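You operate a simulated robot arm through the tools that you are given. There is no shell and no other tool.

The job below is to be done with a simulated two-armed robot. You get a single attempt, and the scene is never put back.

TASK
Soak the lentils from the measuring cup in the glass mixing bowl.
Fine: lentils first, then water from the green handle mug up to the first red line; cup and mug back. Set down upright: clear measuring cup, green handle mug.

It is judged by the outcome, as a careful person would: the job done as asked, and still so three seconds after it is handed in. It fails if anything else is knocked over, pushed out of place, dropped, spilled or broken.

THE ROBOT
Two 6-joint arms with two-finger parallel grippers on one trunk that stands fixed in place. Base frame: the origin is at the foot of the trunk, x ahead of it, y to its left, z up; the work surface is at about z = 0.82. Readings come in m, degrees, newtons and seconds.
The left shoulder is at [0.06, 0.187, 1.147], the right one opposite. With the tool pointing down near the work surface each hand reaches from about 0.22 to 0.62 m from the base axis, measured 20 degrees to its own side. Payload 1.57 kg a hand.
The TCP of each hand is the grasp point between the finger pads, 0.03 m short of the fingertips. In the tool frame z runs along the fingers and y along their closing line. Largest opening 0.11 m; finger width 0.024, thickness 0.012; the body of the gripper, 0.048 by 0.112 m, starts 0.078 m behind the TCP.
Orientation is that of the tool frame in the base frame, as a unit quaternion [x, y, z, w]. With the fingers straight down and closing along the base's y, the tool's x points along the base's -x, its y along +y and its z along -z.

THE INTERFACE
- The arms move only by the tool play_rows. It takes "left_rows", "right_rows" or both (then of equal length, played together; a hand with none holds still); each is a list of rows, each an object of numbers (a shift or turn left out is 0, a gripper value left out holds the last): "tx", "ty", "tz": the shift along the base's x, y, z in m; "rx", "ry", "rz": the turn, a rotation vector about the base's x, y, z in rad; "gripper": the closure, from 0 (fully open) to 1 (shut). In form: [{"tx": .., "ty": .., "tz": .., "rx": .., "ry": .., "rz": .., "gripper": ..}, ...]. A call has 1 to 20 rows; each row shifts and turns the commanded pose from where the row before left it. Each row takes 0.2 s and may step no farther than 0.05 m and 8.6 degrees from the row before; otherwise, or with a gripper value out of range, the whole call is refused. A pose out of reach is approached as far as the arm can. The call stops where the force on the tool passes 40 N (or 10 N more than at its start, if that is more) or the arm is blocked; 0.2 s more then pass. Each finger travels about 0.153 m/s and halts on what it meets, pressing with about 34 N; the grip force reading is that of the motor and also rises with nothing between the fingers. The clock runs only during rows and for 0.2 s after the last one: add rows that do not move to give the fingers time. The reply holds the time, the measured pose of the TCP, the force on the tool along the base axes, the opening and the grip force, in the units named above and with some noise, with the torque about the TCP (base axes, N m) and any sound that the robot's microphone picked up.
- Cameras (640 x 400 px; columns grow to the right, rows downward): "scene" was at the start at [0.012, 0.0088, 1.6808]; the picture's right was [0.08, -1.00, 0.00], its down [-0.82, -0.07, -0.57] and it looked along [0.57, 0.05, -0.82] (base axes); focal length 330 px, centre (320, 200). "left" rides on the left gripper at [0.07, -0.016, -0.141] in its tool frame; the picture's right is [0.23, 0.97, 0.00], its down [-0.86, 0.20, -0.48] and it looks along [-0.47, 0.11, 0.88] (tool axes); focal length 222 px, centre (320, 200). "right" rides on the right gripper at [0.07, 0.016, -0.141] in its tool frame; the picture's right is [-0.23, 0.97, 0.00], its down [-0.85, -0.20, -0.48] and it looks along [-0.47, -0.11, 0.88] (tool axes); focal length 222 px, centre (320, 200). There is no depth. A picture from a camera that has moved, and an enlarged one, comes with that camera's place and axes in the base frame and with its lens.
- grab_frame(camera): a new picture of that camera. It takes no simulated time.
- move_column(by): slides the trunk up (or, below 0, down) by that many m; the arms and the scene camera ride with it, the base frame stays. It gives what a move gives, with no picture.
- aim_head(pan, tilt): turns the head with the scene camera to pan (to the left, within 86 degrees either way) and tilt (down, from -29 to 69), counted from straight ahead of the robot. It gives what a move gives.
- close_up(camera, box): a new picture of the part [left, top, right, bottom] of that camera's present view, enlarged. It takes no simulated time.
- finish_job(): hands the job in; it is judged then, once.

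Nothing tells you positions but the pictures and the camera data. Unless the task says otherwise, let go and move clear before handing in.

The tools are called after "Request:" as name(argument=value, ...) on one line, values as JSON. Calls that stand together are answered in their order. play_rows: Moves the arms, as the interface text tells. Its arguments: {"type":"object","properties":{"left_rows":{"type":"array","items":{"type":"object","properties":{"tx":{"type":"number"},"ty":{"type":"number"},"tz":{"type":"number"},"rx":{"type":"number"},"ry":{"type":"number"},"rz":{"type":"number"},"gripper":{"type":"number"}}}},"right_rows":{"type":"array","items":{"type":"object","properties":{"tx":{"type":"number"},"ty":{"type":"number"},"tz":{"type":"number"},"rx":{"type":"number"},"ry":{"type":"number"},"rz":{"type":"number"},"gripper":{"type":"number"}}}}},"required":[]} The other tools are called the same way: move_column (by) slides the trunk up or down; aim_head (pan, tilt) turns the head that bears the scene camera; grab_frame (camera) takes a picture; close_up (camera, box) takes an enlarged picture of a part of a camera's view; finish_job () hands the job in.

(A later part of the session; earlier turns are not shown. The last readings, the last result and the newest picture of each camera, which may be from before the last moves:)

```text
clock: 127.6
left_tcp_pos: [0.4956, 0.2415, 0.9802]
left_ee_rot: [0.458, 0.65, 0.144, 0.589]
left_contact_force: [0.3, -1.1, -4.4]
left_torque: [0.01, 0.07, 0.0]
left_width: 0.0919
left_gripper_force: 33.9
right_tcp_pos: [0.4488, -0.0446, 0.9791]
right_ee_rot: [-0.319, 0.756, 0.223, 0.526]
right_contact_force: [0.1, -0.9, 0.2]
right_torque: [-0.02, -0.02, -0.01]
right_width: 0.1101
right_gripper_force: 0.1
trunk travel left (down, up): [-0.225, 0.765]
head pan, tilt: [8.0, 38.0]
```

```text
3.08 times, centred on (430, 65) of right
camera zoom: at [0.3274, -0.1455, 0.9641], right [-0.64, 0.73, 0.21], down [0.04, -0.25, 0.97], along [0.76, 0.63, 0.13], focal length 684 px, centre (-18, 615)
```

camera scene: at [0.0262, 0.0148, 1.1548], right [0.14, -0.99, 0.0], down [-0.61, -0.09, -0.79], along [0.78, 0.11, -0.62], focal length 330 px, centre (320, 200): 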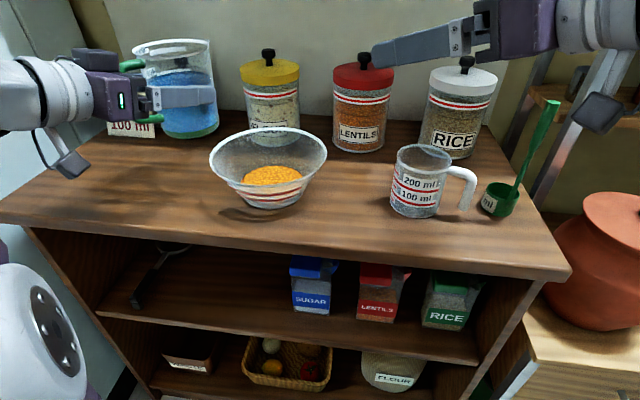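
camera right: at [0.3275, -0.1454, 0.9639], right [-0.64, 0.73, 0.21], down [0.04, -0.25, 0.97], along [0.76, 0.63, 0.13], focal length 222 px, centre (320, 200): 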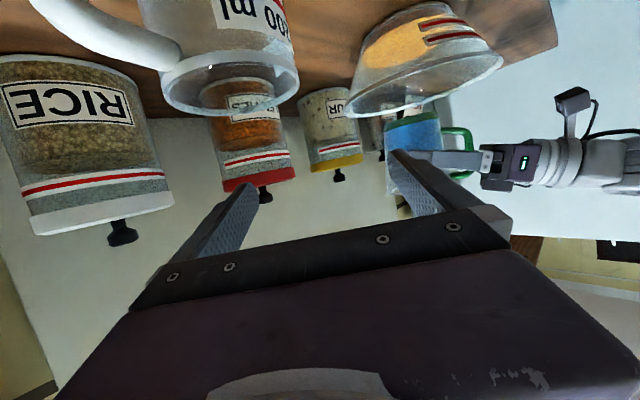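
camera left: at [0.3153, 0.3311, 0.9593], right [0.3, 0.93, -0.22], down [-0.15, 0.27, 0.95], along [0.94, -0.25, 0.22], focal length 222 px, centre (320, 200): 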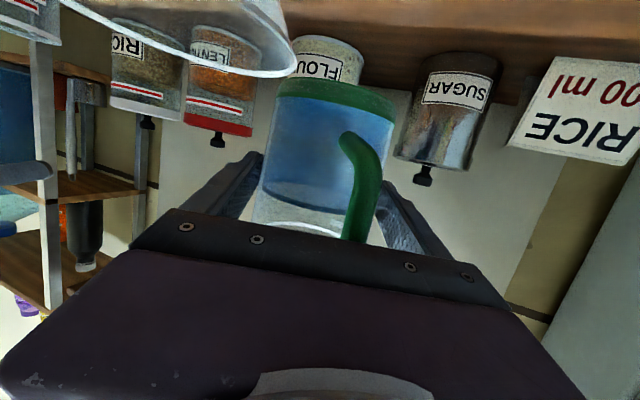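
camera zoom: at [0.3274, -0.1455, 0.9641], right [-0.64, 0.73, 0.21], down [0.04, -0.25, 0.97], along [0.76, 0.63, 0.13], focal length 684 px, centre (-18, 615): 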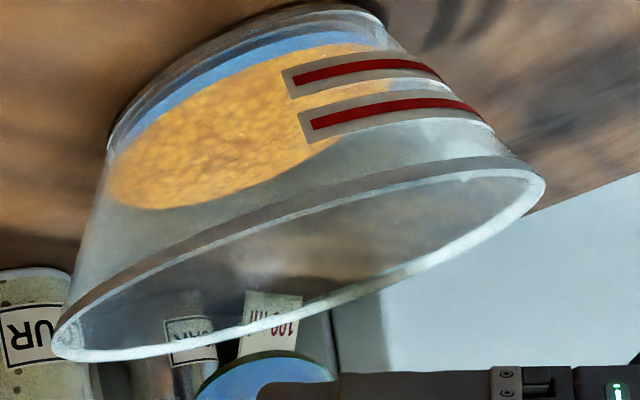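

Request:
close_up(camera="right", box=[365, 0, 475, 68])

Request:
close_up(camera="scene", box=[220, 150, 320, 215])

```text
5.82 times, centred on (420, 34) of right
camera zoom: at [0.3274, -0.1455, 0.9641], right [-0.64, 0.73, 0.21], down [0.04, -0.25, 0.97], along [0.76, 0.63, 0.13], focal length 1292 px, centre (-262, 1166)
```

zoom: 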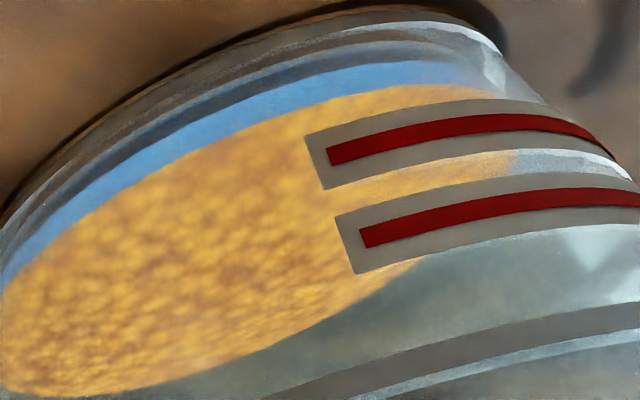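

```text
6.15 times, centred on (270, 182) of scene
camera zoom: at [0.0263, 0.0149, 1.1548], right [0.14, -0.99, 0.0], down [-0.61, -0.09, -0.79], along [0.78, 0.11, -0.62], focal length 2031 px, centre (628, 308)
```

zoom: 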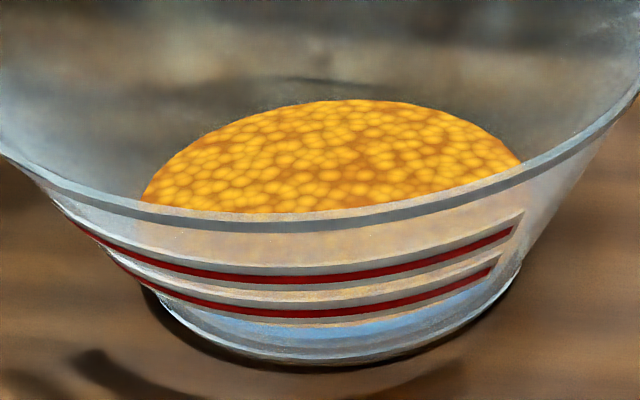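

The water is still within the lentils, below their surface, so line 1 is clearly higher. I keep pouring with modest increments.

Request:
play_rows(left_rows=[{"rx": 0.018, "ry": -0.007, "rz": -0.0053}, {"rx": 0.0}, {"rx": 0.018, "ry": -0.007, "rz": -0.0053}, {"rx": 0.0}, {"rx": 0.0}, {"rx": 0.0}, {"rx": 0.0}])

Request:
close_up(camera="right", box=[365, 0, 475, 68])

Request:
close_up(camera="scene", box=[180, 30, 360, 210])

```text
clock: 129.2
left_tcp_pos: [0.4948, 0.2419, 0.9802]
left_ee_rot: [0.47, 0.641, 0.156, 0.586]
left_contact_force: [-0.7, -0.1, -3.7]
left_torque: [-0.04, 0.07, 0.01]
left_width: 0.0917
left_gripper_force: 33.8
right_tcp_pos: [0.4495, -0.0444, 0.9795]
right_ee_rot: [-0.32, 0.756, 0.224, 0.525]
right_contact_force: [-0.5, 1.0, 0.1]
right_torque: [0.03, -0.03, -0.03]
right_width: 0.1103
right_gripper_force: 0.0
trunk travel left (down, up): [-0.225, 0.765]
head pan, tilt: [8.0, 38.0]
```

```text
5.82 times, centred on (420, 34) of right
camera zoom: at [0.3274, -0.1455, 0.9641], right [-0.64, 0.73, 0.21], down [0.04, -0.25, 0.97], along [0.76, 0.63, 0.13], focal length 1292 px, centre (-262, 1166)
```

zoom: 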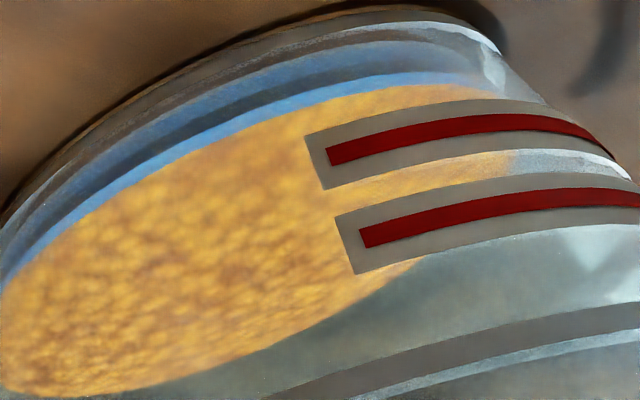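

```text
2.22 times, centred on (270, 120) of scene
camera zoom: at [0.0263, 0.0148, 1.1548], right [0.14, -0.99, 0.0], down [-0.61, -0.09, -0.79], along [0.78, 0.11, -0.62], focal length 733 px, centre (431, 378)
```

zoom: 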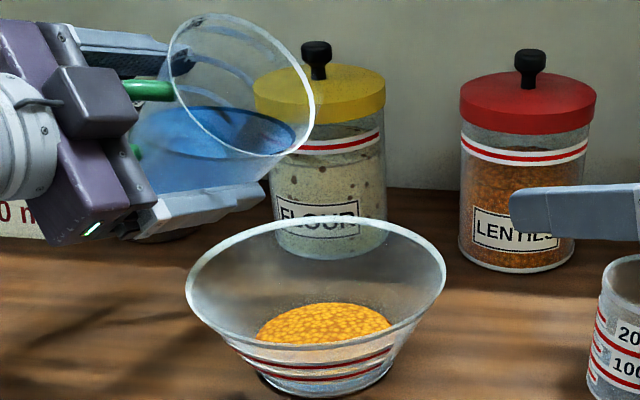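

Request:
close_up(camera="scene", box=[220, 150, 320, 215])

Request:
close_up(camera="right", box=[365, 0, 425, 38])

```text
6.15 times, centred on (270, 182) of scene
camera zoom: at [0.0263, 0.0148, 1.1548], right [0.14, -0.99, 0.0], down [-0.61, -0.09, -0.79], along [0.78, 0.11, -0.62], focal length 2031 px, centre (628, 308)
```

zoom: 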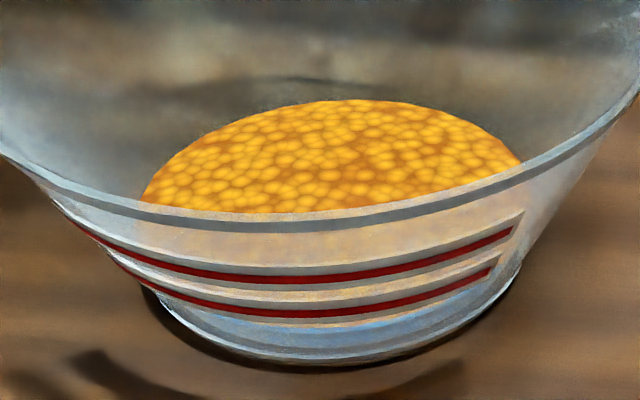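

```text
10.53 times, centred on (395, 19) of right
camera zoom: at [0.3274, -0.1455, 0.9641], right [-0.64, 0.73, 0.21], down [0.04, -0.25, 0.97], along [0.76, 0.63, 0.13], focal length 2338 px, centre (-470, 2105)
```

zoom: 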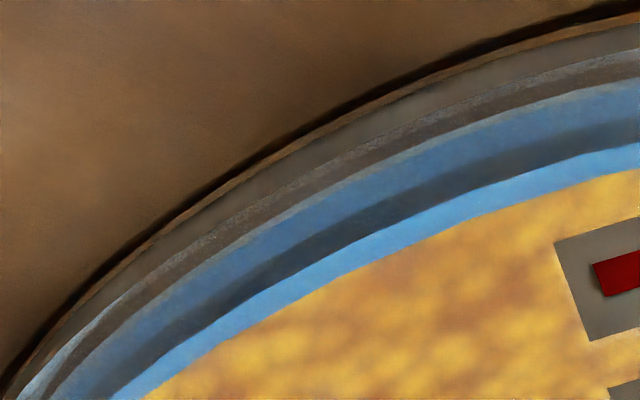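

Now I can read the level well: the dark ring is the water's edge on the near wall, about a quarter of the way from the floor to line 1. I continue pouring in small increments.

Request:
play_rows(left_rows=[{"rx": 0.018, "ry": -0.007, "rz": -0.0053}, {"rx": 0.0}, {"rx": 0.018, "ry": -0.007, "rz": -0.0053}, {"rx": 0.0}, {"rx": 0.018, "ry": -0.007, "rz": -0.0053}, {"rx": 0.0}, {"rx": 0.0}, {"rx": 0.0}, {"rx": 0.0}])

Request:
close_up(camera="right", box=[365, 0, 475, 68])

Request:
close_up(camera="scene", box=[180, 30, 360, 210])

```text
clock: 131.2
left_tcp_pos: [0.4946, 0.2419, 0.9799]
left_ee_rot: [0.489, 0.627, 0.173, 0.581]
left_contact_force: [0.4, -0.5, -3.1]
left_torque: [-0.01, 0.05, -0.02]
left_width: 0.0915
left_gripper_force: 33.6
right_tcp_pos: [0.449, -0.0431, 0.9791]
right_ee_rot: [-0.32, 0.756, 0.223, 0.525]
right_contact_force: [-0.5, -0.2, 0.4]
right_torque: [0.0, 0.0, 0.01]
right_width: 0.1098
right_gripper_force: 0.0
trunk travel left (down, up): [-0.225, 0.765]
head pan, tilt: [8.0, 38.0]
```

```text
5.82 times, centred on (420, 34) of right
camera zoom: at [0.3274, -0.1455, 0.9641], right [-0.64, 0.73, 0.21], down [0.04, -0.25, 0.97], along [0.76, 0.63, 0.13], focal length 1292 px, centre (-262, 1166)
```

zoom: 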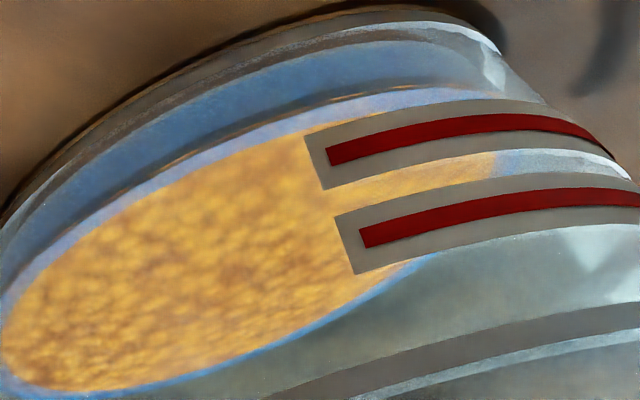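

```text
2.22 times, centred on (270, 120) of scene
camera zoom: at [0.0262, 0.0148, 1.1548], right [0.14, -0.99, 0.0], down [-0.61, -0.09, -0.79], along [0.78, 0.11, -0.62], focal length 733 px, centre (431, 378)
```

zoom: 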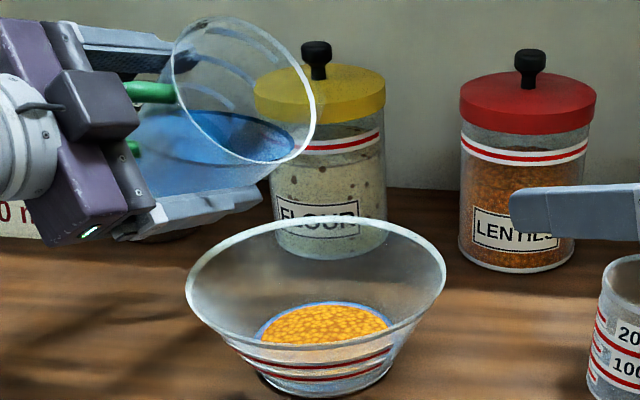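

Water has now reached the edge of the lentils, about half way to line 1. I continue with three more small increments.

Request:
play_rows(left_rows=[{"rx": 0.018, "ry": -0.007, "rz": -0.0053}, {"rx": 0.0}, {"rx": 0.0}, {"rx": 0.018, "ry": -0.007, "rz": -0.0053}, {"rx": 0.0}, {"rx": 0.0}, {"rx": 0.0}, {"rx": 0.0}, {"rx": 0.0}])

Request:
close_up(camera="right", box=[365, 0, 475, 68])

Request:
close_up(camera="scene", box=[220, 150, 320, 215])

Request:
close_up(camera="scene", box=[180, 30, 360, 210])

```text
clock: 133.2
left_tcp_pos: [0.4959, 0.2421, 0.9799]
left_ee_rot: [0.502, 0.617, 0.185, 0.577]
left_contact_force: [0.1, -0.1, -2.8]
left_torque: [0.0, 0.09, 0.01]
left_width: 0.0917
left_gripper_force: 34.9
right_tcp_pos: [0.4473, -0.0444, 0.9797]
right_ee_rot: [-0.32, 0.756, 0.224, 0.525]
right_contact_force: [-0.2, -0.5, 0.7]
right_torque: [-0.01, 0.0, -0.01]
right_width: 0.1102
right_gripper_force: 0.1
trunk travel left (down, up): [-0.225, 0.765]
head pan, tilt: [8.0, 38.0]
```

```text
5.82 times, centred on (420, 34) of right
camera zoom: at [0.3273, -0.1455, 0.9641], right [-0.64, 0.73, 0.21], down [0.04, -0.25, 0.97], along [0.76, 0.63, 0.13], focal length 1292 px, centre (-262, 1166)
```

zoom: 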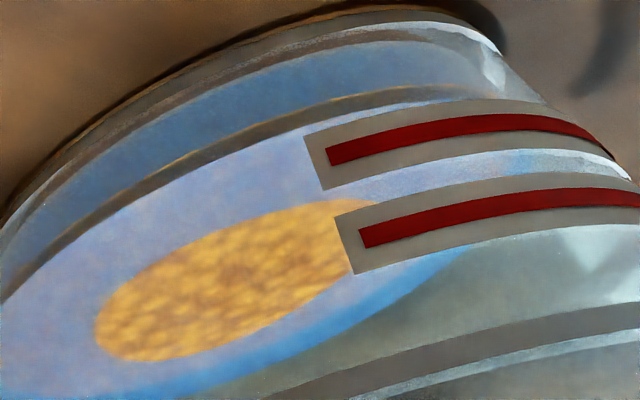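

```text
6.15 times, centred on (270, 182) of scene
camera zoom: at [0.0262, 0.0148, 1.1548], right [0.14, -0.99, 0.0], down [-0.61, -0.09, -0.79], along [0.78, 0.11, -0.62], focal length 2031 px, centre (628, 308)
```

zoom: 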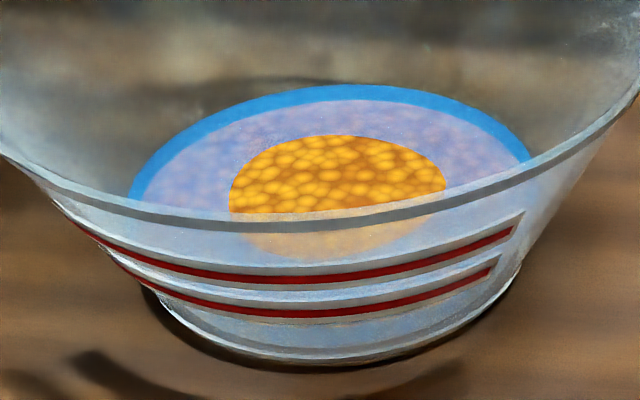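

```text
2.22 times, centred on (270, 120) of scene
camera zoom: at [0.0262, 0.0148, 1.1548], right [0.14, -0.99, 0.0], down [-0.61, -0.09, -0.79], along [0.78, 0.11, -0.62], focal length 733 px, centre (431, 378)
```

zoom: 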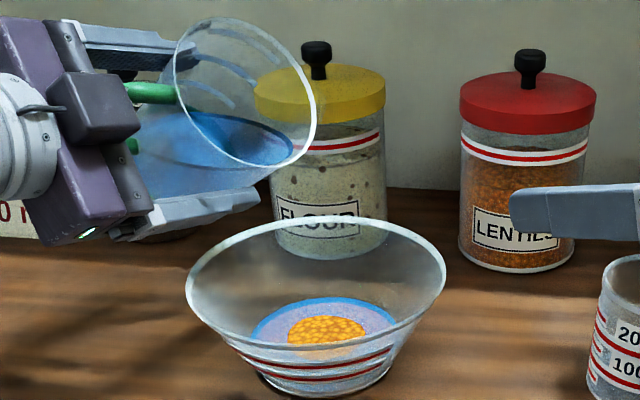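

The water now surrounds the lentil mound. I zoom in closely to compare the water edge with line 1 before adding more.

Request:
close_up(camera="right", box=[405, 5, 465, 42])

Request:
close_up(camera="scene", box=[240, 180, 310, 212])

```text
10.67 times, centred on (435, 24) of right
camera zoom: at [0.3273, -0.1455, 0.9641], right [-0.64, 0.73, 0.21], down [0.04, -0.25, 0.97], along [0.76, 0.63, 0.13], focal length 2369 px, centre (-907, 2083)
```

zoom: 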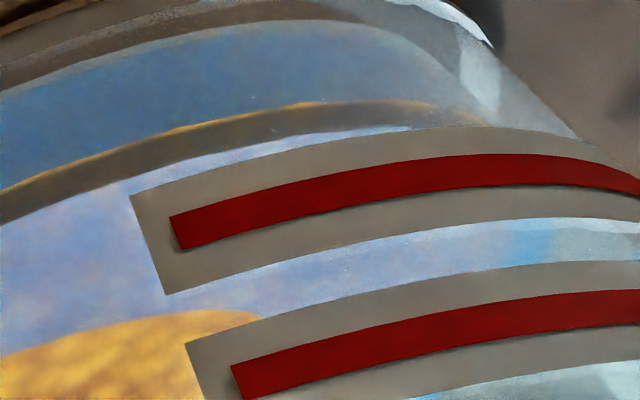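

```text
9.14 times, centred on (275, 196) of scene
camera zoom: at [0.0262, 0.0148, 1.1548], right [0.14, -0.99, 0.0], down [-0.61, -0.09, -0.79], along [0.78, 0.11, -0.62], focal length 3017 px, centre (731, 237)
```

zoom: 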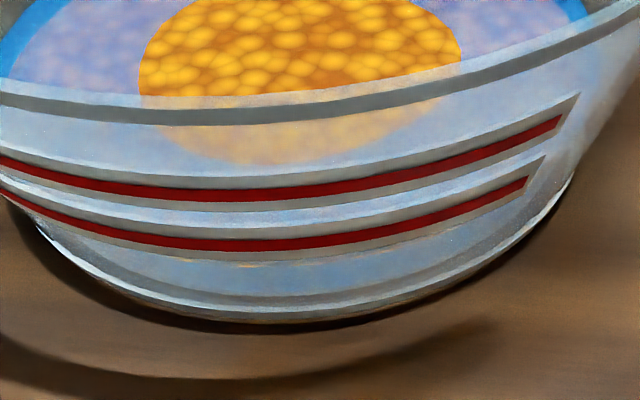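

Measuring against the bowl's profile, the water edge is still about 9–10 mm below line 1, roughly 110 ml to go. I add a few more small increments.

Request:
play_rows(left_rows=[{"rx": 0.018, "ry": -0.007, "rz": -0.0053}, {"rx": 0.0}, {"rx": 0.0}, {"rx": 0.018, "ry": -0.007, "rz": -0.0053}, {"rx": 0.0}, {"rx": 0.0}, {"rx": 0.0}, {"rx": 0.0}, {"rx": 0.0}])

Request:
close_up(camera="right", box=[365, 0, 475, 68])

Request:
close_up(camera="scene", box=[220, 150, 320, 215])

Request:
close_up(camera="scene", box=[180, 30, 360, 210])

```text
clock: 135.2
left_tcp_pos: [0.4938, 0.2406, 0.9806]
left_ee_rot: [0.513, 0.607, 0.196, 0.574]
left_contact_force: [-0.2, -0.8, -3.0]
left_torque: [-0.01, 0.05, 0.01]
left_width: 0.0915
left_gripper_force: 33.6
right_tcp_pos: [0.4487, -0.0446, 0.9793]
right_ee_rot: [-0.32, 0.756, 0.223, 0.525]
right_contact_force: [-0.1, 1.2, 0.7]
right_torque: [0.02, 0.01, -0.03]
right_width: 0.11
right_gripper_force: 0.0
trunk travel left (down, up): [-0.225, 0.765]
head pan, tilt: [8.0, 38.0]
```

```text
5.82 times, centred on (420, 34) of right
camera zoom: at [0.3273, -0.1455, 0.9641], right [-0.64, 0.73, 0.21], down [0.04, -0.25, 0.97], along [0.76, 0.63, 0.13], focal length 1292 px, centre (-262, 1166)
```

zoom: 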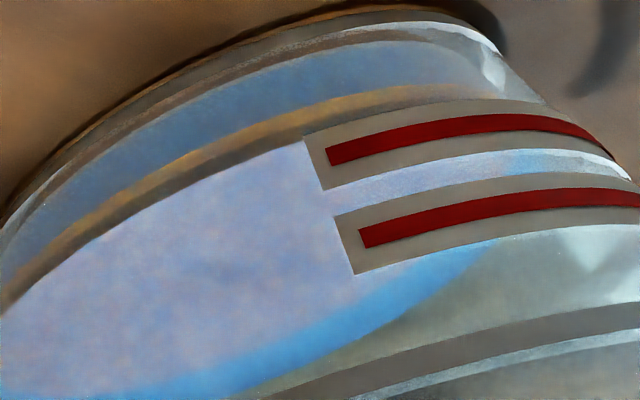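

```text
6.15 times, centred on (270, 182) of scene
camera zoom: at [0.0262, 0.0148, 1.1548], right [0.14, -0.99, 0.0], down [-0.61, -0.09, -0.79], along [0.78, 0.11, -0.62], focal length 2031 px, centre (628, 308)
```

zoom: 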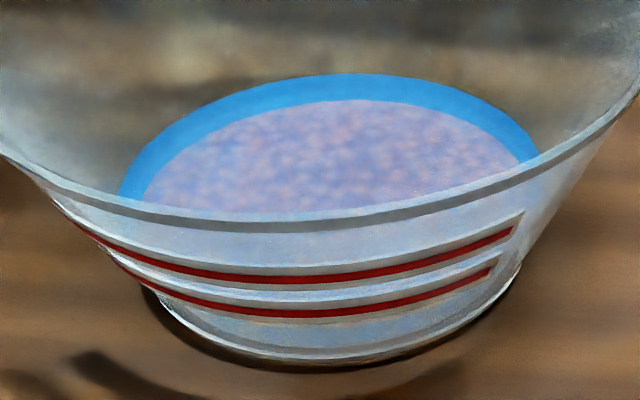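

```text
2.22 times, centred on (270, 120) of scene
camera zoom: at [0.0262, 0.0148, 1.1548], right [0.14, -0.99, 0.0], down [-0.61, -0.09, -0.79], along [0.78, 0.11, -0.62], focal length 733 px, centre (431, 378)
```

zoom: 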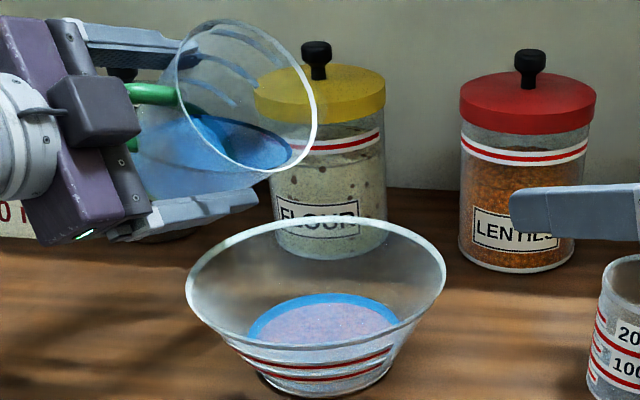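

The lentils are now fully under water. To judge the level precisely against line 1 without parallax, I'd like the right hand's camera lower and nearly level with the line, so I move the right hand carefully back toward me and left, still high.

Request:
play_rows(right_rows=[{"tx": -0.02, "ty": 0.01}, {"tx": -0.02, "ty": 0.015}, {"tx": -0.02, "ty": 0.02}, {"tx": -0.015, "ty": 0.02}, {"tx": -0.012, "ty": 0.02}, {"tx": 0.0}])

Request:
grab_frame(camera="right")

Request:
grab_frame(camera="scene")

```text
clock: 136.6
left_tcp_pos: [0.4949, 0.2404, 0.9804]
left_ee_rot: [0.514, 0.607, 0.197, 0.574]
left_contact_force: [0.9, -1.0, -4.9]
left_torque: [-0.03, 0.08, 0.04]
left_width: 0.0917
left_gripper_force: 33.8
right_tcp_pos: [0.3842, 0.0468, 0.9873]
right_ee_rot: [-0.32, 0.757, 0.223, 0.525]
right_contact_force: [0.3, 0.0, 0.5]
right_torque: [-0.01, -0.02, 0.02]
right_width: 0.1101
right_gripper_force: 0.1
right hand out of reach, approached as far as the arm can: row 3, 4, 5
trunk travel left (down, up): [-0.225, 0.765]
head pan, tilt: [8.0, 38.0]
```

```text
taken
camera right: at [0.2626, -0.0548, 0.9737], right [-0.64, 0.73, 0.21], down [0.04, -0.25, 0.97], along [0.76, 0.63, 0.13], focal length 222 px, centre (320, 200)
```

right: 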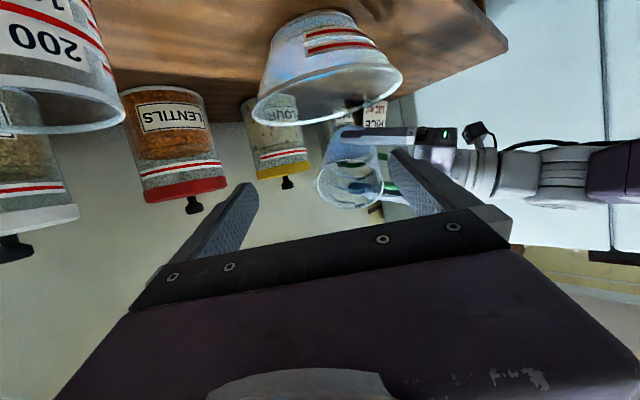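

```text
taken
camera scene: at [0.0261, 0.0148, 1.1548], right [0.14, -0.99, 0.0], down [-0.61, -0.09, -0.79], along [0.78, 0.11, -0.62], focal length 330 px, centre (320, 200)
```

scene: 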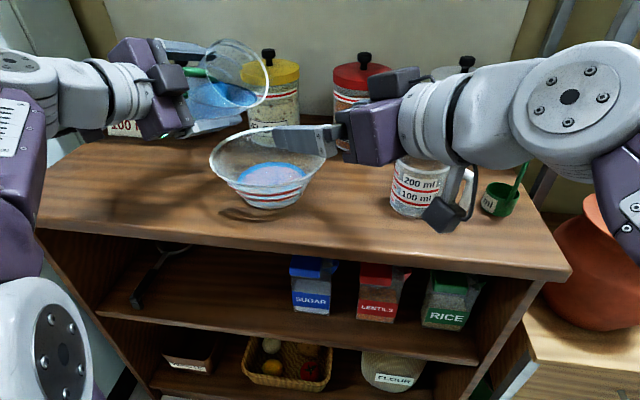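

The right hand reached its limit there but it is well clear of everything. I back off slightly and lower it in small steps for a more level view.

Request:
play_rows(right_rows=[{"tx": 0.01, "ty": -0.02}, {"tz": -0.02}, {"tz": -0.02}, {"tz": 0.0}])

Request:
grab_frame(camera="right")

Request:
close_up(camera="right", box=[250, 20, 430, 140])

```text
clock: 137.6
left_tcp_pos: [0.4944, 0.2415, 0.9805]
left_ee_rot: [0.514, 0.607, 0.197, 0.573]
left_contact_force: [-0.2, -1.3, -3.6]
left_torque: [0.02, 0.03, 0.0]
left_width: 0.0915
left_gripper_force: 34.3
right_tcp_pos: [0.4021, 0.0279, 0.9514]
right_ee_rot: [-0.321, 0.756, 0.224, 0.524]
right_contact_force: [-0.2, 0.3, 0.5]
right_torque: [0.0, 0.0, 0.03]
right_width: 0.11
right_gripper_force: 0.1
right hand out of reach, approached as far as the arm can: row 2, 3
trunk travel left (down, up): [-0.225, 0.765]
head pan, tilt: [8.0, 38.0]
```

```text
taken
camera right: at [0.2813, -0.0723, 0.9358], right [-0.64, 0.73, 0.21], down [0.04, -0.25, 0.97], along [0.76, 0.63, 0.13], focal length 222 px, centre (320, 200)
```

right: 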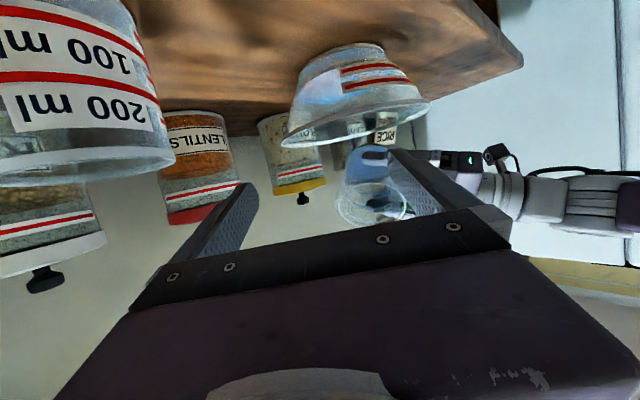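

```text
3.33 times, centred on (340, 80) of right
camera zoom: at [0.2813, -0.0723, 0.9358], right [-0.64, 0.73, 0.21], down [0.04, -0.25, 0.97], along [0.76, 0.63, 0.13], focal length 740 px, centre (253, 600)
```

zoom: 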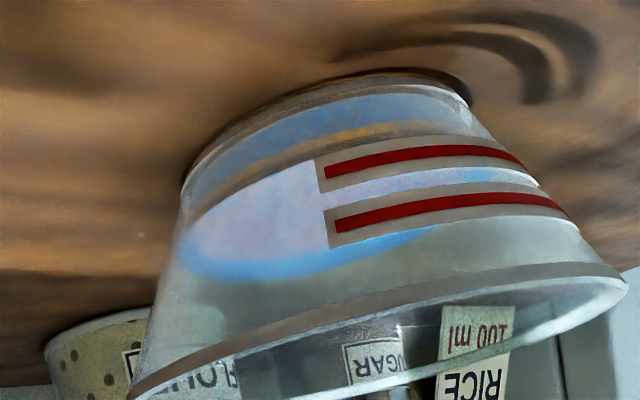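

This lower view lets me compute heights: line 1 is at about z = 0.850 and the water surface at about 0.844, so roughly 6 mm, or about 80 ml, is still missing. I add two more small increments.

Request:
play_rows(left_rows=[{"rx": 0.018, "ry": -0.007, "rz": -0.0053}, {"rx": 0.0}, {"rx": 0.0}, {"rx": 0.018, "ry": -0.007, "rz": -0.0053}, {"rx": 0.0}, {"rx": 0.0}, {"rx": 0.0}, {"rx": 0.0}, {"rx": 0.0}])

Request:
close_up(camera="right", box=[250, 20, 430, 140])

Request:
close_up(camera="scene", box=[180, 30, 360, 210])

```text
clock: 139.6
left_tcp_pos: [0.4941, 0.2405, 0.9807]
left_ee_rot: [0.527, 0.596, 0.207, 0.57]
left_contact_force: [-0.1, -0.6, -2.5]
left_torque: [-0.03, 0.06, -0.05]
left_width: 0.0917
left_gripper_force: 34.3
right_tcp_pos: [0.403, 0.029, 0.9514]
right_ee_rot: [-0.321, 0.756, 0.223, 0.525]
right_contact_force: [-0.2, 0.4, 0.0]
right_torque: [-0.02, 0.01, 0.01]
right_width: 0.1099
right_gripper_force: 0.0
trunk travel left (down, up): [-0.225, 0.765]
head pan, tilt: [8.0, 38.0]
```

```text
3.33 times, centred on (340, 80) of right
camera zoom: at [0.2812, -0.0723, 0.936], right [-0.64, 0.73, 0.21], down [0.04, -0.25, 0.97], along [0.76, 0.63, 0.13], focal length 740 px, centre (253, 600)
```

zoom: 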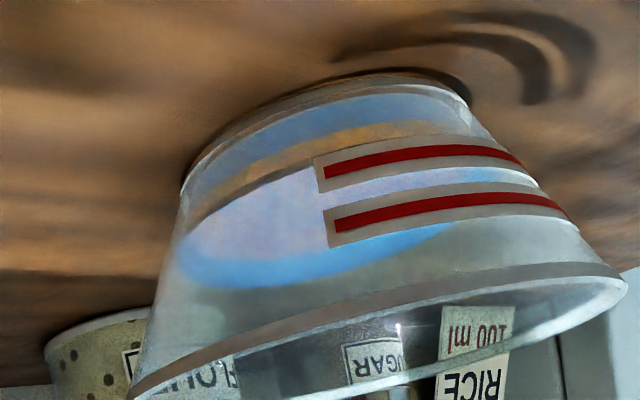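

```text
2.22 times, centred on (270, 120) of scene
camera zoom: at [0.0261, 0.0148, 1.1548], right [0.14, -0.99, 0.0], down [-0.61, -0.09, -0.79], along [0.78, 0.11, -0.62], focal length 733 px, centre (431, 378)
```

zoom: 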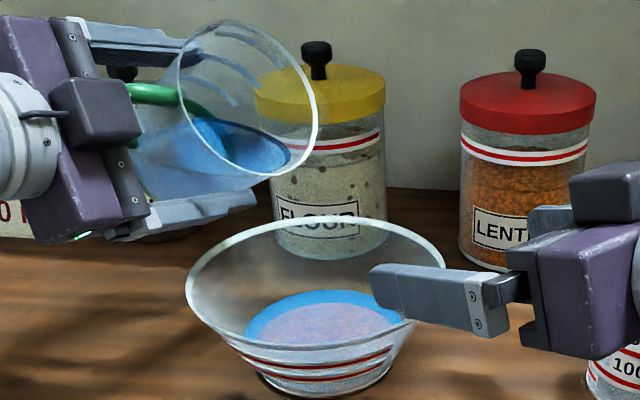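

Request:
close_up(camera="right", box=[300, 45, 360, 82])

Request:
close_up(camera="right", box=[290, 60, 390, 115])

```text
10.67 times, centred on (330, 64) of right
camera zoom: at [0.2812, -0.0723, 0.936], right [-0.64, 0.73, 0.21], down [0.04, -0.25, 0.97], along [0.76, 0.63, 0.13], focal length 2369 px, centre (213, 1656)
```

zoom: 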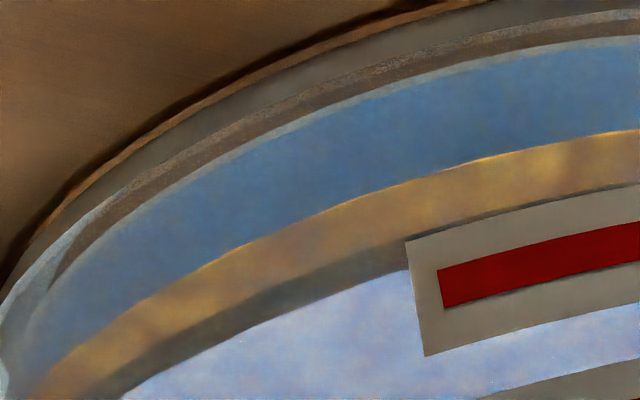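

```text
6.40 times, centred on (340, 88) of right
camera zoom: at [0.2812, -0.0723, 0.936], right [-0.64, 0.73, 0.21], down [0.04, -0.25, 0.97], along [0.76, 0.63, 0.13], focal length 1422 px, centre (192, 920)
```

zoom: 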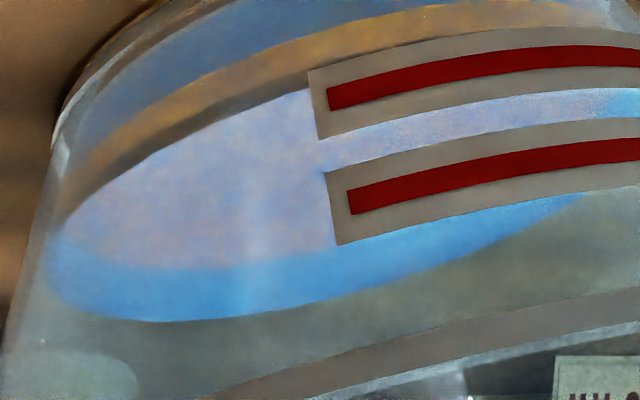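

The waterline's upper edge is still about 4 mm below line 1 once the wall thickness is accounted for. I pour two more small increments and check again.

Request:
play_rows(left_rows=[{"rx": 0.018, "ry": -0.007, "rz": -0.0053}, {"rx": 0.0}, {"rx": 0.0}, {"rx": 0.009, "ry": -0.0035, "rz": -0.0027}, {"rx": 0.0}, {"rx": 0.0}, {"rx": 0.0}, {"rx": 0.0}, {"rx": 0.0}])

Request:
close_up(camera="right", box=[300, 45, 360, 82])

Request:
close_up(camera="right", box=[290, 60, 390, 115])

Request:
close_up(camera="scene", box=[220, 150, 320, 215])

```text
clock: 141.6
left_tcp_pos: [0.4937, 0.242, 0.9796]
left_ee_rot: [0.534, 0.589, 0.217, 0.566]
left_contact_force: [0.3, -0.4, -2.2]
left_torque: [-0.01, 0.04, 0.05]
left_width: 0.0914
left_gripper_force: 33.9
right_tcp_pos: [0.4016, 0.0295, 0.9512]
right_ee_rot: [-0.321, 0.756, 0.223, 0.524]
right_contact_force: [0.0, -0.1, -0.3]
right_torque: [-0.02, 0.03, -0.01]
right_width: 0.1098
right_gripper_force: 0.1
trunk travel left (down, up): [-0.225, 0.765]
head pan, tilt: [8.0, 38.0]
```

```text
10.67 times, centred on (330, 64) of right
camera zoom: at [0.2812, -0.0723, 0.936], right [-0.64, 0.73, 0.21], down [0.04, -0.25, 0.97], along [0.76, 0.63, 0.13], focal length 2369 px, centre (213, 1656)
```

zoom: 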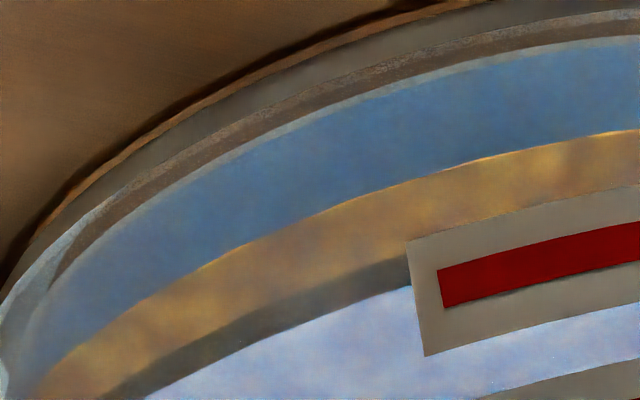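

```text
6.40 times, centred on (340, 88) of right
camera zoom: at [0.2812, -0.0723, 0.936], right [-0.64, 0.73, 0.21], down [0.04, -0.25, 0.97], along [0.76, 0.63, 0.13], focal length 1422 px, centre (192, 920)
```

zoom: 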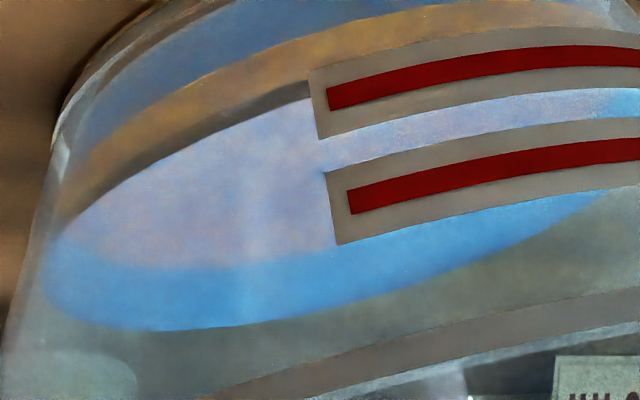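

```text
6.15 times, centred on (270, 182) of scene
camera zoom: at [0.0261, 0.0148, 1.1548], right [0.14, -0.99, 0.0], down [-0.61, -0.09, -0.79], along [0.78, 0.11, -0.62], focal length 2031 px, centre (628, 308)
```

zoom: 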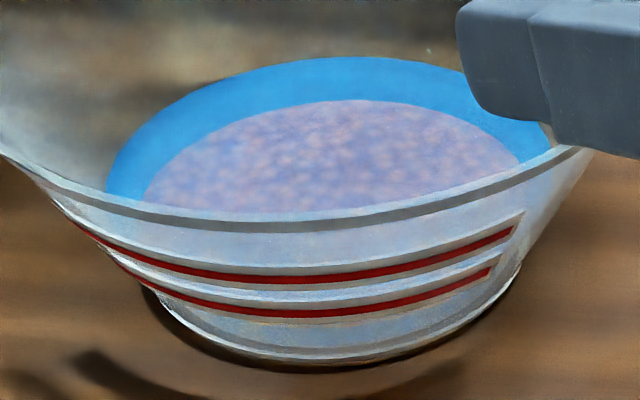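

Request:
close_up(camera="scene", box=[285, 175, 315, 203])

Request:
close_up(camera="scene", box=[225, 178, 265, 208])

Request:
close_up(camera="right", box=[365, 40, 425, 80])

```text
14.29 times, centred on (300, 189) of scene
camera zoom: at [0.0261, 0.0148, 1.1548], right [0.14, -0.99, 0.0], down [-0.61, -0.09, -0.79], along [0.78, 0.11, -0.62], focal length 4715 px, centre (606, 357)
```

zoom: 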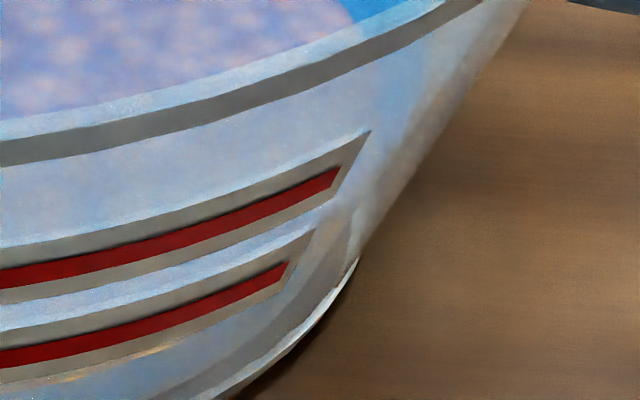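

```text
13.33 times, centred on (245, 193) of scene
camera zoom: at [0.0261, 0.0148, 1.1548], right [0.14, -0.99, 0.0], down [-0.61, -0.09, -0.79], along [0.78, 0.11, -0.62], focal length 4400 px, centre (1320, 293)
```

zoom: 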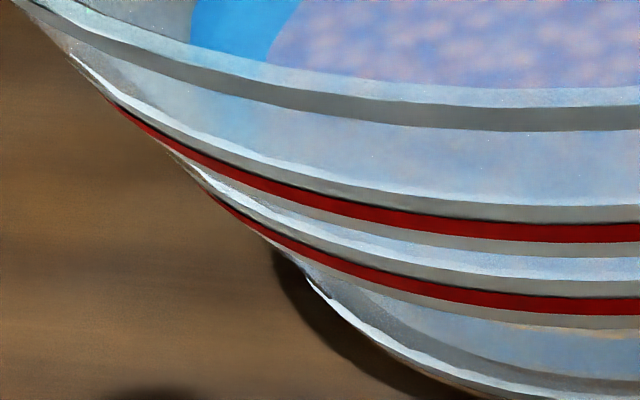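

```text
10.00 times, centred on (395, 60) of right
camera zoom: at [0.2812, -0.0723, 0.936], right [-0.64, 0.73, 0.21], down [0.04, -0.25, 0.97], along [0.76, 0.63, 0.13], focal length 2221 px, centre (-430, 1600)
```

zoom: 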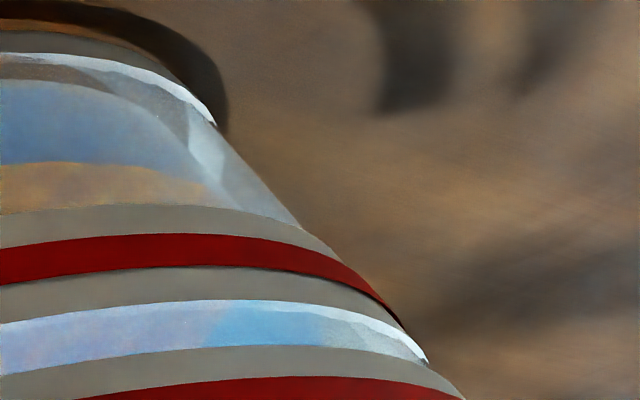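

The right-hand view shows the waterline about 3 mm below line 1 after allowing for the glass thickness. I add two more small increments.

Request:
play_rows(left_rows=[{"rx": 0.018, "ry": -0.007, "rz": -0.0053}, {"rx": 0.0}, {"rx": 0.0}, {"rx": 0.009, "ry": -0.0035, "rz": -0.0027}, {"rx": 0.0}, {"rx": 0.0}, {"rx": 0.0}, {"rx": 0.0}, {"rx": 0.0}])

Request:
close_up(camera="right", box=[300, 45, 360, 82])

Request:
close_up(camera="right", box=[290, 60, 390, 115])

Request:
close_up(camera="scene", box=[180, 30, 360, 210])

```text
clock: 143.6
left_tcp_pos: [0.4956, 0.2415, 0.9798]
left_ee_rot: [0.543, 0.581, 0.225, 0.563]
left_contact_force: [-0.2, 0.3, -2.4]
left_torque: [0.03, 0.06, -0.01]
left_width: 0.0911
left_gripper_force: 34.5
right_tcp_pos: [0.4024, 0.0293, 0.9511]
right_ee_rot: [-0.32, 0.757, 0.223, 0.524]
right_contact_force: [0.0, 0.7, 0.0]
right_torque: [-0.01, -0.02, 0.03]
right_width: 0.1098
right_gripper_force: 0.2
trunk travel left (down, up): [-0.225, 0.765]
head pan, tilt: [8.0, 38.0]
```

```text
10.67 times, centred on (330, 64) of right
camera zoom: at [0.2812, -0.0723, 0.936], right [-0.64, 0.73, 0.21], down [0.04, -0.25, 0.97], along [0.76, 0.63, 0.13], focal length 2369 px, centre (213, 1656)
```

zoom: 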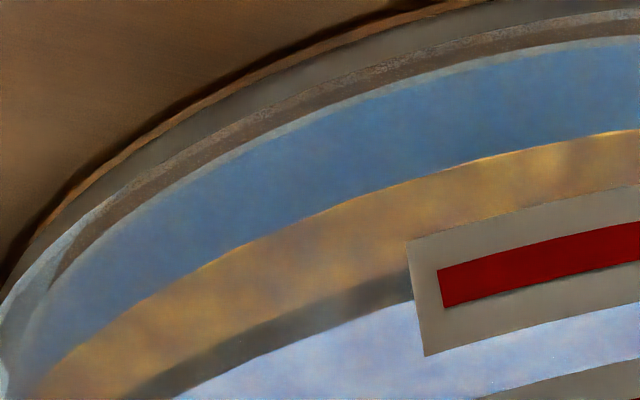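

```text
6.40 times, centred on (340, 88) of right
camera zoom: at [0.2812, -0.0723, 0.936], right [-0.64, 0.73, 0.21], down [0.04, -0.25, 0.97], along [0.76, 0.63, 0.13], focal length 1422 px, centre (192, 920)
```

zoom: 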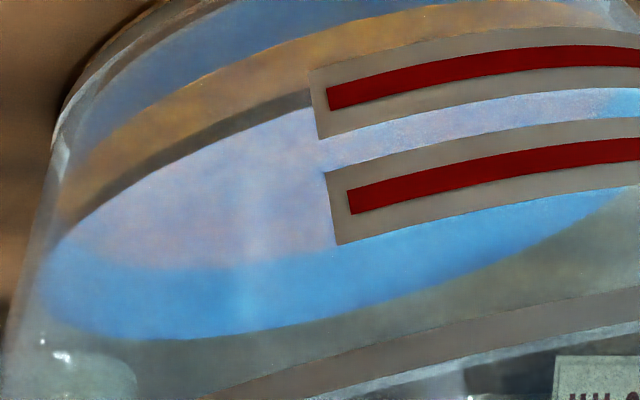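

```text
2.22 times, centred on (270, 120) of scene
camera zoom: at [0.0261, 0.0148, 1.1548], right [0.14, -0.99, 0.0], down [-0.61, -0.09, -0.79], along [0.78, 0.11, -0.62], focal length 733 px, centre (431, 378)
```

zoom: 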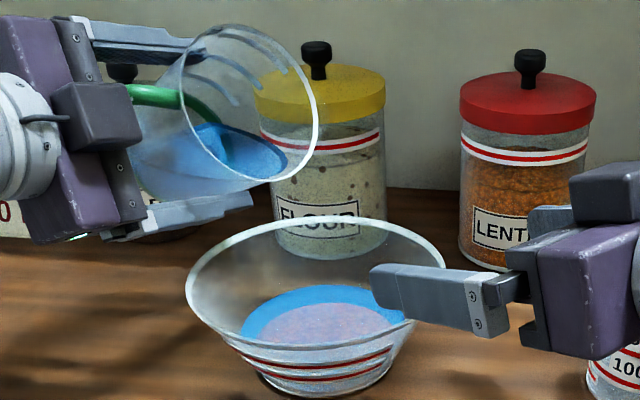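

The waterline is now within the thickness of line 1, about 1 mm below its middle. One last half-increment should centre it.

Request:
play_rows(left_rows=[{"rx": 0.0126, "ry": -0.0049, "rz": -0.0037}, {"rx": 0.0}, {"rx": 0.0}, {"rx": 0.0}, {"rx": 0.0}, {"rx": 0.0}])

Request:
close_up(camera="right", box=[300, 45, 360, 82])

Request:
close_up(camera="right", box=[290, 60, 390, 115])

Request:
close_up(camera="scene", box=[180, 30, 360, 210])

```text
clock: 145.0
left_tcp_pos: [0.494, 0.2413, 0.9808]
left_ee_rot: [0.547, 0.577, 0.229, 0.561]
left_contact_force: [0.1, -0.6, -2.5]
left_torque: [-0.03, 0.03, -0.04]
left_width: 0.0913
left_gripper_force: 33.9
right_tcp_pos: [0.4024, 0.0295, 0.951]
right_ee_rot: [-0.32, 0.757, 0.223, 0.525]
right_contact_force: [-0.2, 0.2, 0.4]
right_torque: [-0.01, -0.01, 0.03]
right_width: 0.1099
right_gripper_force: 0.0
trunk travel left (down, up): [-0.225, 0.765]
head pan, tilt: [8.0, 38.0]
```

```text
10.67 times, centred on (330, 64) of right
camera zoom: at [0.2812, -0.0723, 0.936], right [-0.64, 0.73, 0.21], down [0.04, -0.25, 0.97], along [0.76, 0.63, 0.13], focal length 2369 px, centre (213, 1656)
```

zoom: 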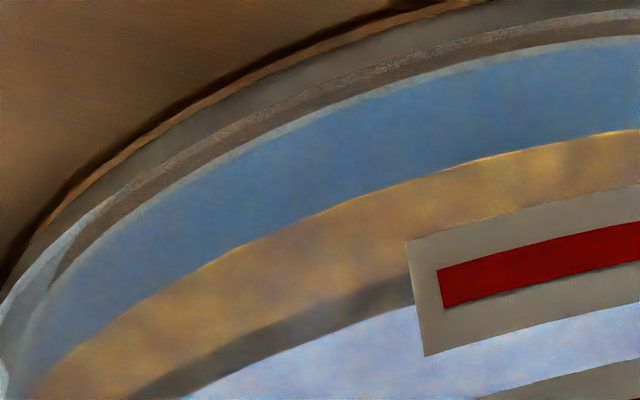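

```text
6.40 times, centred on (340, 88) of right
camera zoom: at [0.2812, -0.0723, 0.936], right [-0.64, 0.73, 0.21], down [0.04, -0.25, 0.97], along [0.76, 0.63, 0.13], focal length 1422 px, centre (192, 920)
```

zoom: 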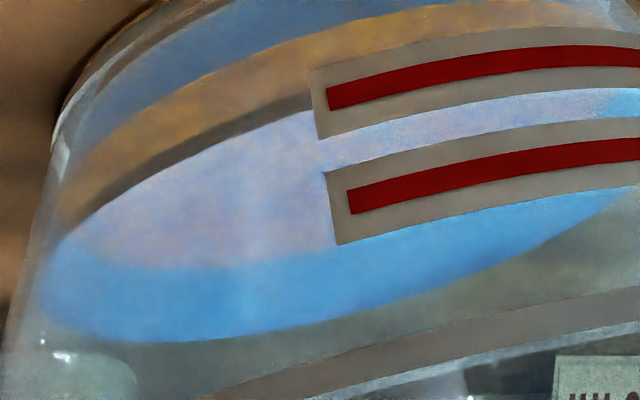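

```text
2.22 times, centred on (270, 120) of scene
camera zoom: at [0.0261, 0.0148, 1.1548], right [0.14, -0.99, 0.0], down [-0.61, -0.09, -0.79], along [0.78, 0.11, -0.62], focal length 733 px, centre (431, 378)
```

zoom: 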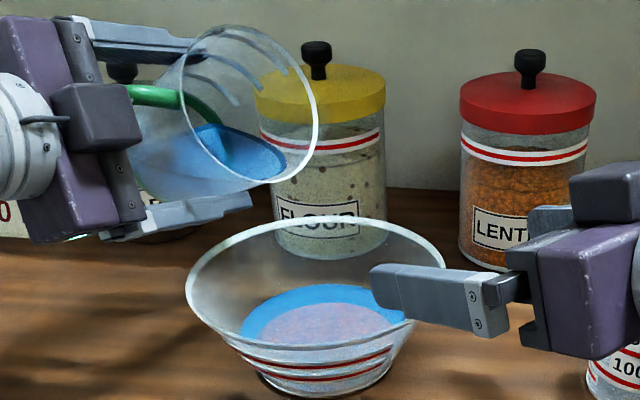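

The water surface now agrees with line 1 to within about half a millimetre by my geometry, and the flow has stopped. I roll the mug back upright.

Request:
play_rows(left_rows=[{"rx": -0.0735, "ry": 0.0287, "rz": 0.0216}, {"rx": -0.0735, "ry": 0.0287, "rz": 0.0216}, {"rx": -0.0735, "ry": 0.0287, "rz": 0.0216}, {"rx": -0.0735, "ry": 0.0287, "rz": 0.0216}, {"rx": -0.0735, "ry": 0.0287, "rz": 0.0216}, {"rx": -0.0735, "ry": 0.0287, "rz": 0.0216}, {"rx": -0.0735, "ry": 0.0287, "rz": 0.0216}, {"rx": -0.0735, "ry": 0.0287, "rz": 0.0216}, {"rx": -0.0735, "ry": 0.0287, "rz": 0.0216}, {"rx": -0.0735, "ry": 0.0287, "rz": 0.0216}, {"rx": -0.0735, "ry": 0.0287, "rz": 0.0216}, {"rx": -0.0735, "ry": 0.0287, "rz": 0.0216}, {"rx": -0.0735, "ry": 0.0287, "rz": 0.0216}, {"rx": -0.0735, "ry": 0.0287, "rz": 0.0216}, {"rx": 0.0}])

Request:
close_up(camera="scene", box=[120, 20, 360, 220])

Request:
close_up(camera="right", box=[300, 45, 360, 82])

Request:
grab_frame(camera="right")

```text
clock: 148.2
left_tcp_pos: [0.4949, 0.2412, 0.9807]
left_ee_rot: [0.147, 0.781, -0.111, 0.597]
left_contact_force: [-0.3, 0.7, -2.8]
left_torque: [0.02, 0.04, -0.01]
left_width: 0.0911
left_gripper_force: 33.6
right_tcp_pos: [0.4027, 0.0288, 0.9491]
right_ee_rot: [-0.321, 0.756, 0.224, 0.525]
right_contact_force: [1.0, 0.3, 0.8]
right_torque: [0.0, 0.03, 0.0]
right_width: 0.1098
right_gripper_force: 0.1
trunk travel left (down, up): [-0.225, 0.765]
head pan, tilt: [8.0, 38.0]
```

```text
2.00 times, centred on (240, 120) of scene
camera zoom: at [0.0261, 0.0148, 1.1548], right [0.14, -0.99, 0.0], down [-0.61, -0.09, -0.79], along [0.78, 0.11, -0.62], focal length 660 px, centre (480, 360)
```

zoom: 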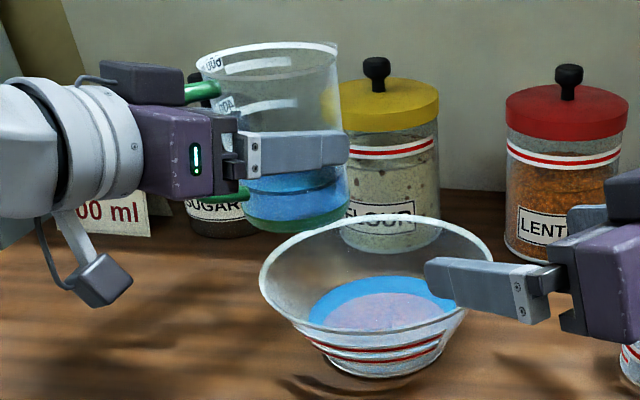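

```text
10.67 times, centred on (330, 64) of right
camera zoom: at [0.2812, -0.0723, 0.936], right [-0.64, 0.73, 0.21], down [0.04, -0.25, 0.97], along [0.76, 0.63, 0.13], focal length 2369 px, centre (213, 1656)
```

zoom: 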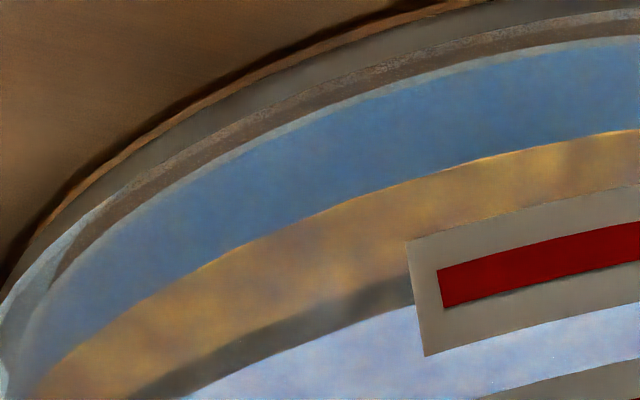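

```text
taken
camera right: at [0.2812, -0.0723, 0.936], right [-0.64, 0.73, 0.21], down [0.04, -0.25, 0.97], along [0.76, 0.63, 0.13], focal length 222 px, centre (320, 200)
```

right: 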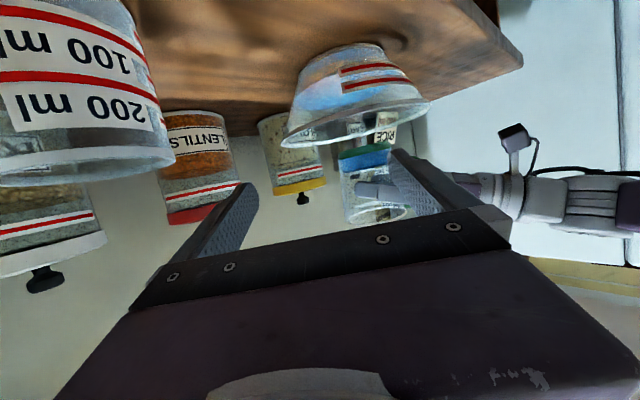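

The mug is upright with water left, and the bowl's level is unchanged. Before putting the mug back I double-check the level once more from the head camera.

Request:
close_up(camera="scene", box=[220, 150, 320, 215])

Request:
close_up(camera="right", box=[270, 30, 440, 136])

```text
6.15 times, centred on (270, 182) of scene
camera zoom: at [0.0261, 0.0148, 1.1548], right [0.14, -0.99, 0.0], down [-0.61, -0.09, -0.79], along [0.78, 0.11, -0.62], focal length 2031 px, centre (628, 308)
```

zoom: 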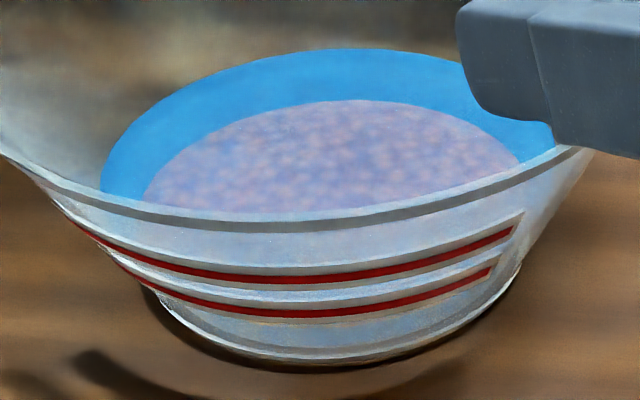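

```text
3.76 times, centred on (355, 83) of right
camera zoom: at [0.2812, -0.0723, 0.936], right [-0.64, 0.73, 0.21], down [0.04, -0.25, 0.97], along [0.76, 0.63, 0.13], focal length 836 px, centre (188, 640)
```

zoom: 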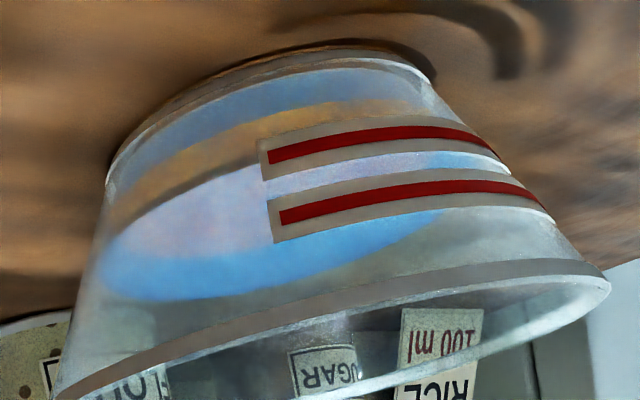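

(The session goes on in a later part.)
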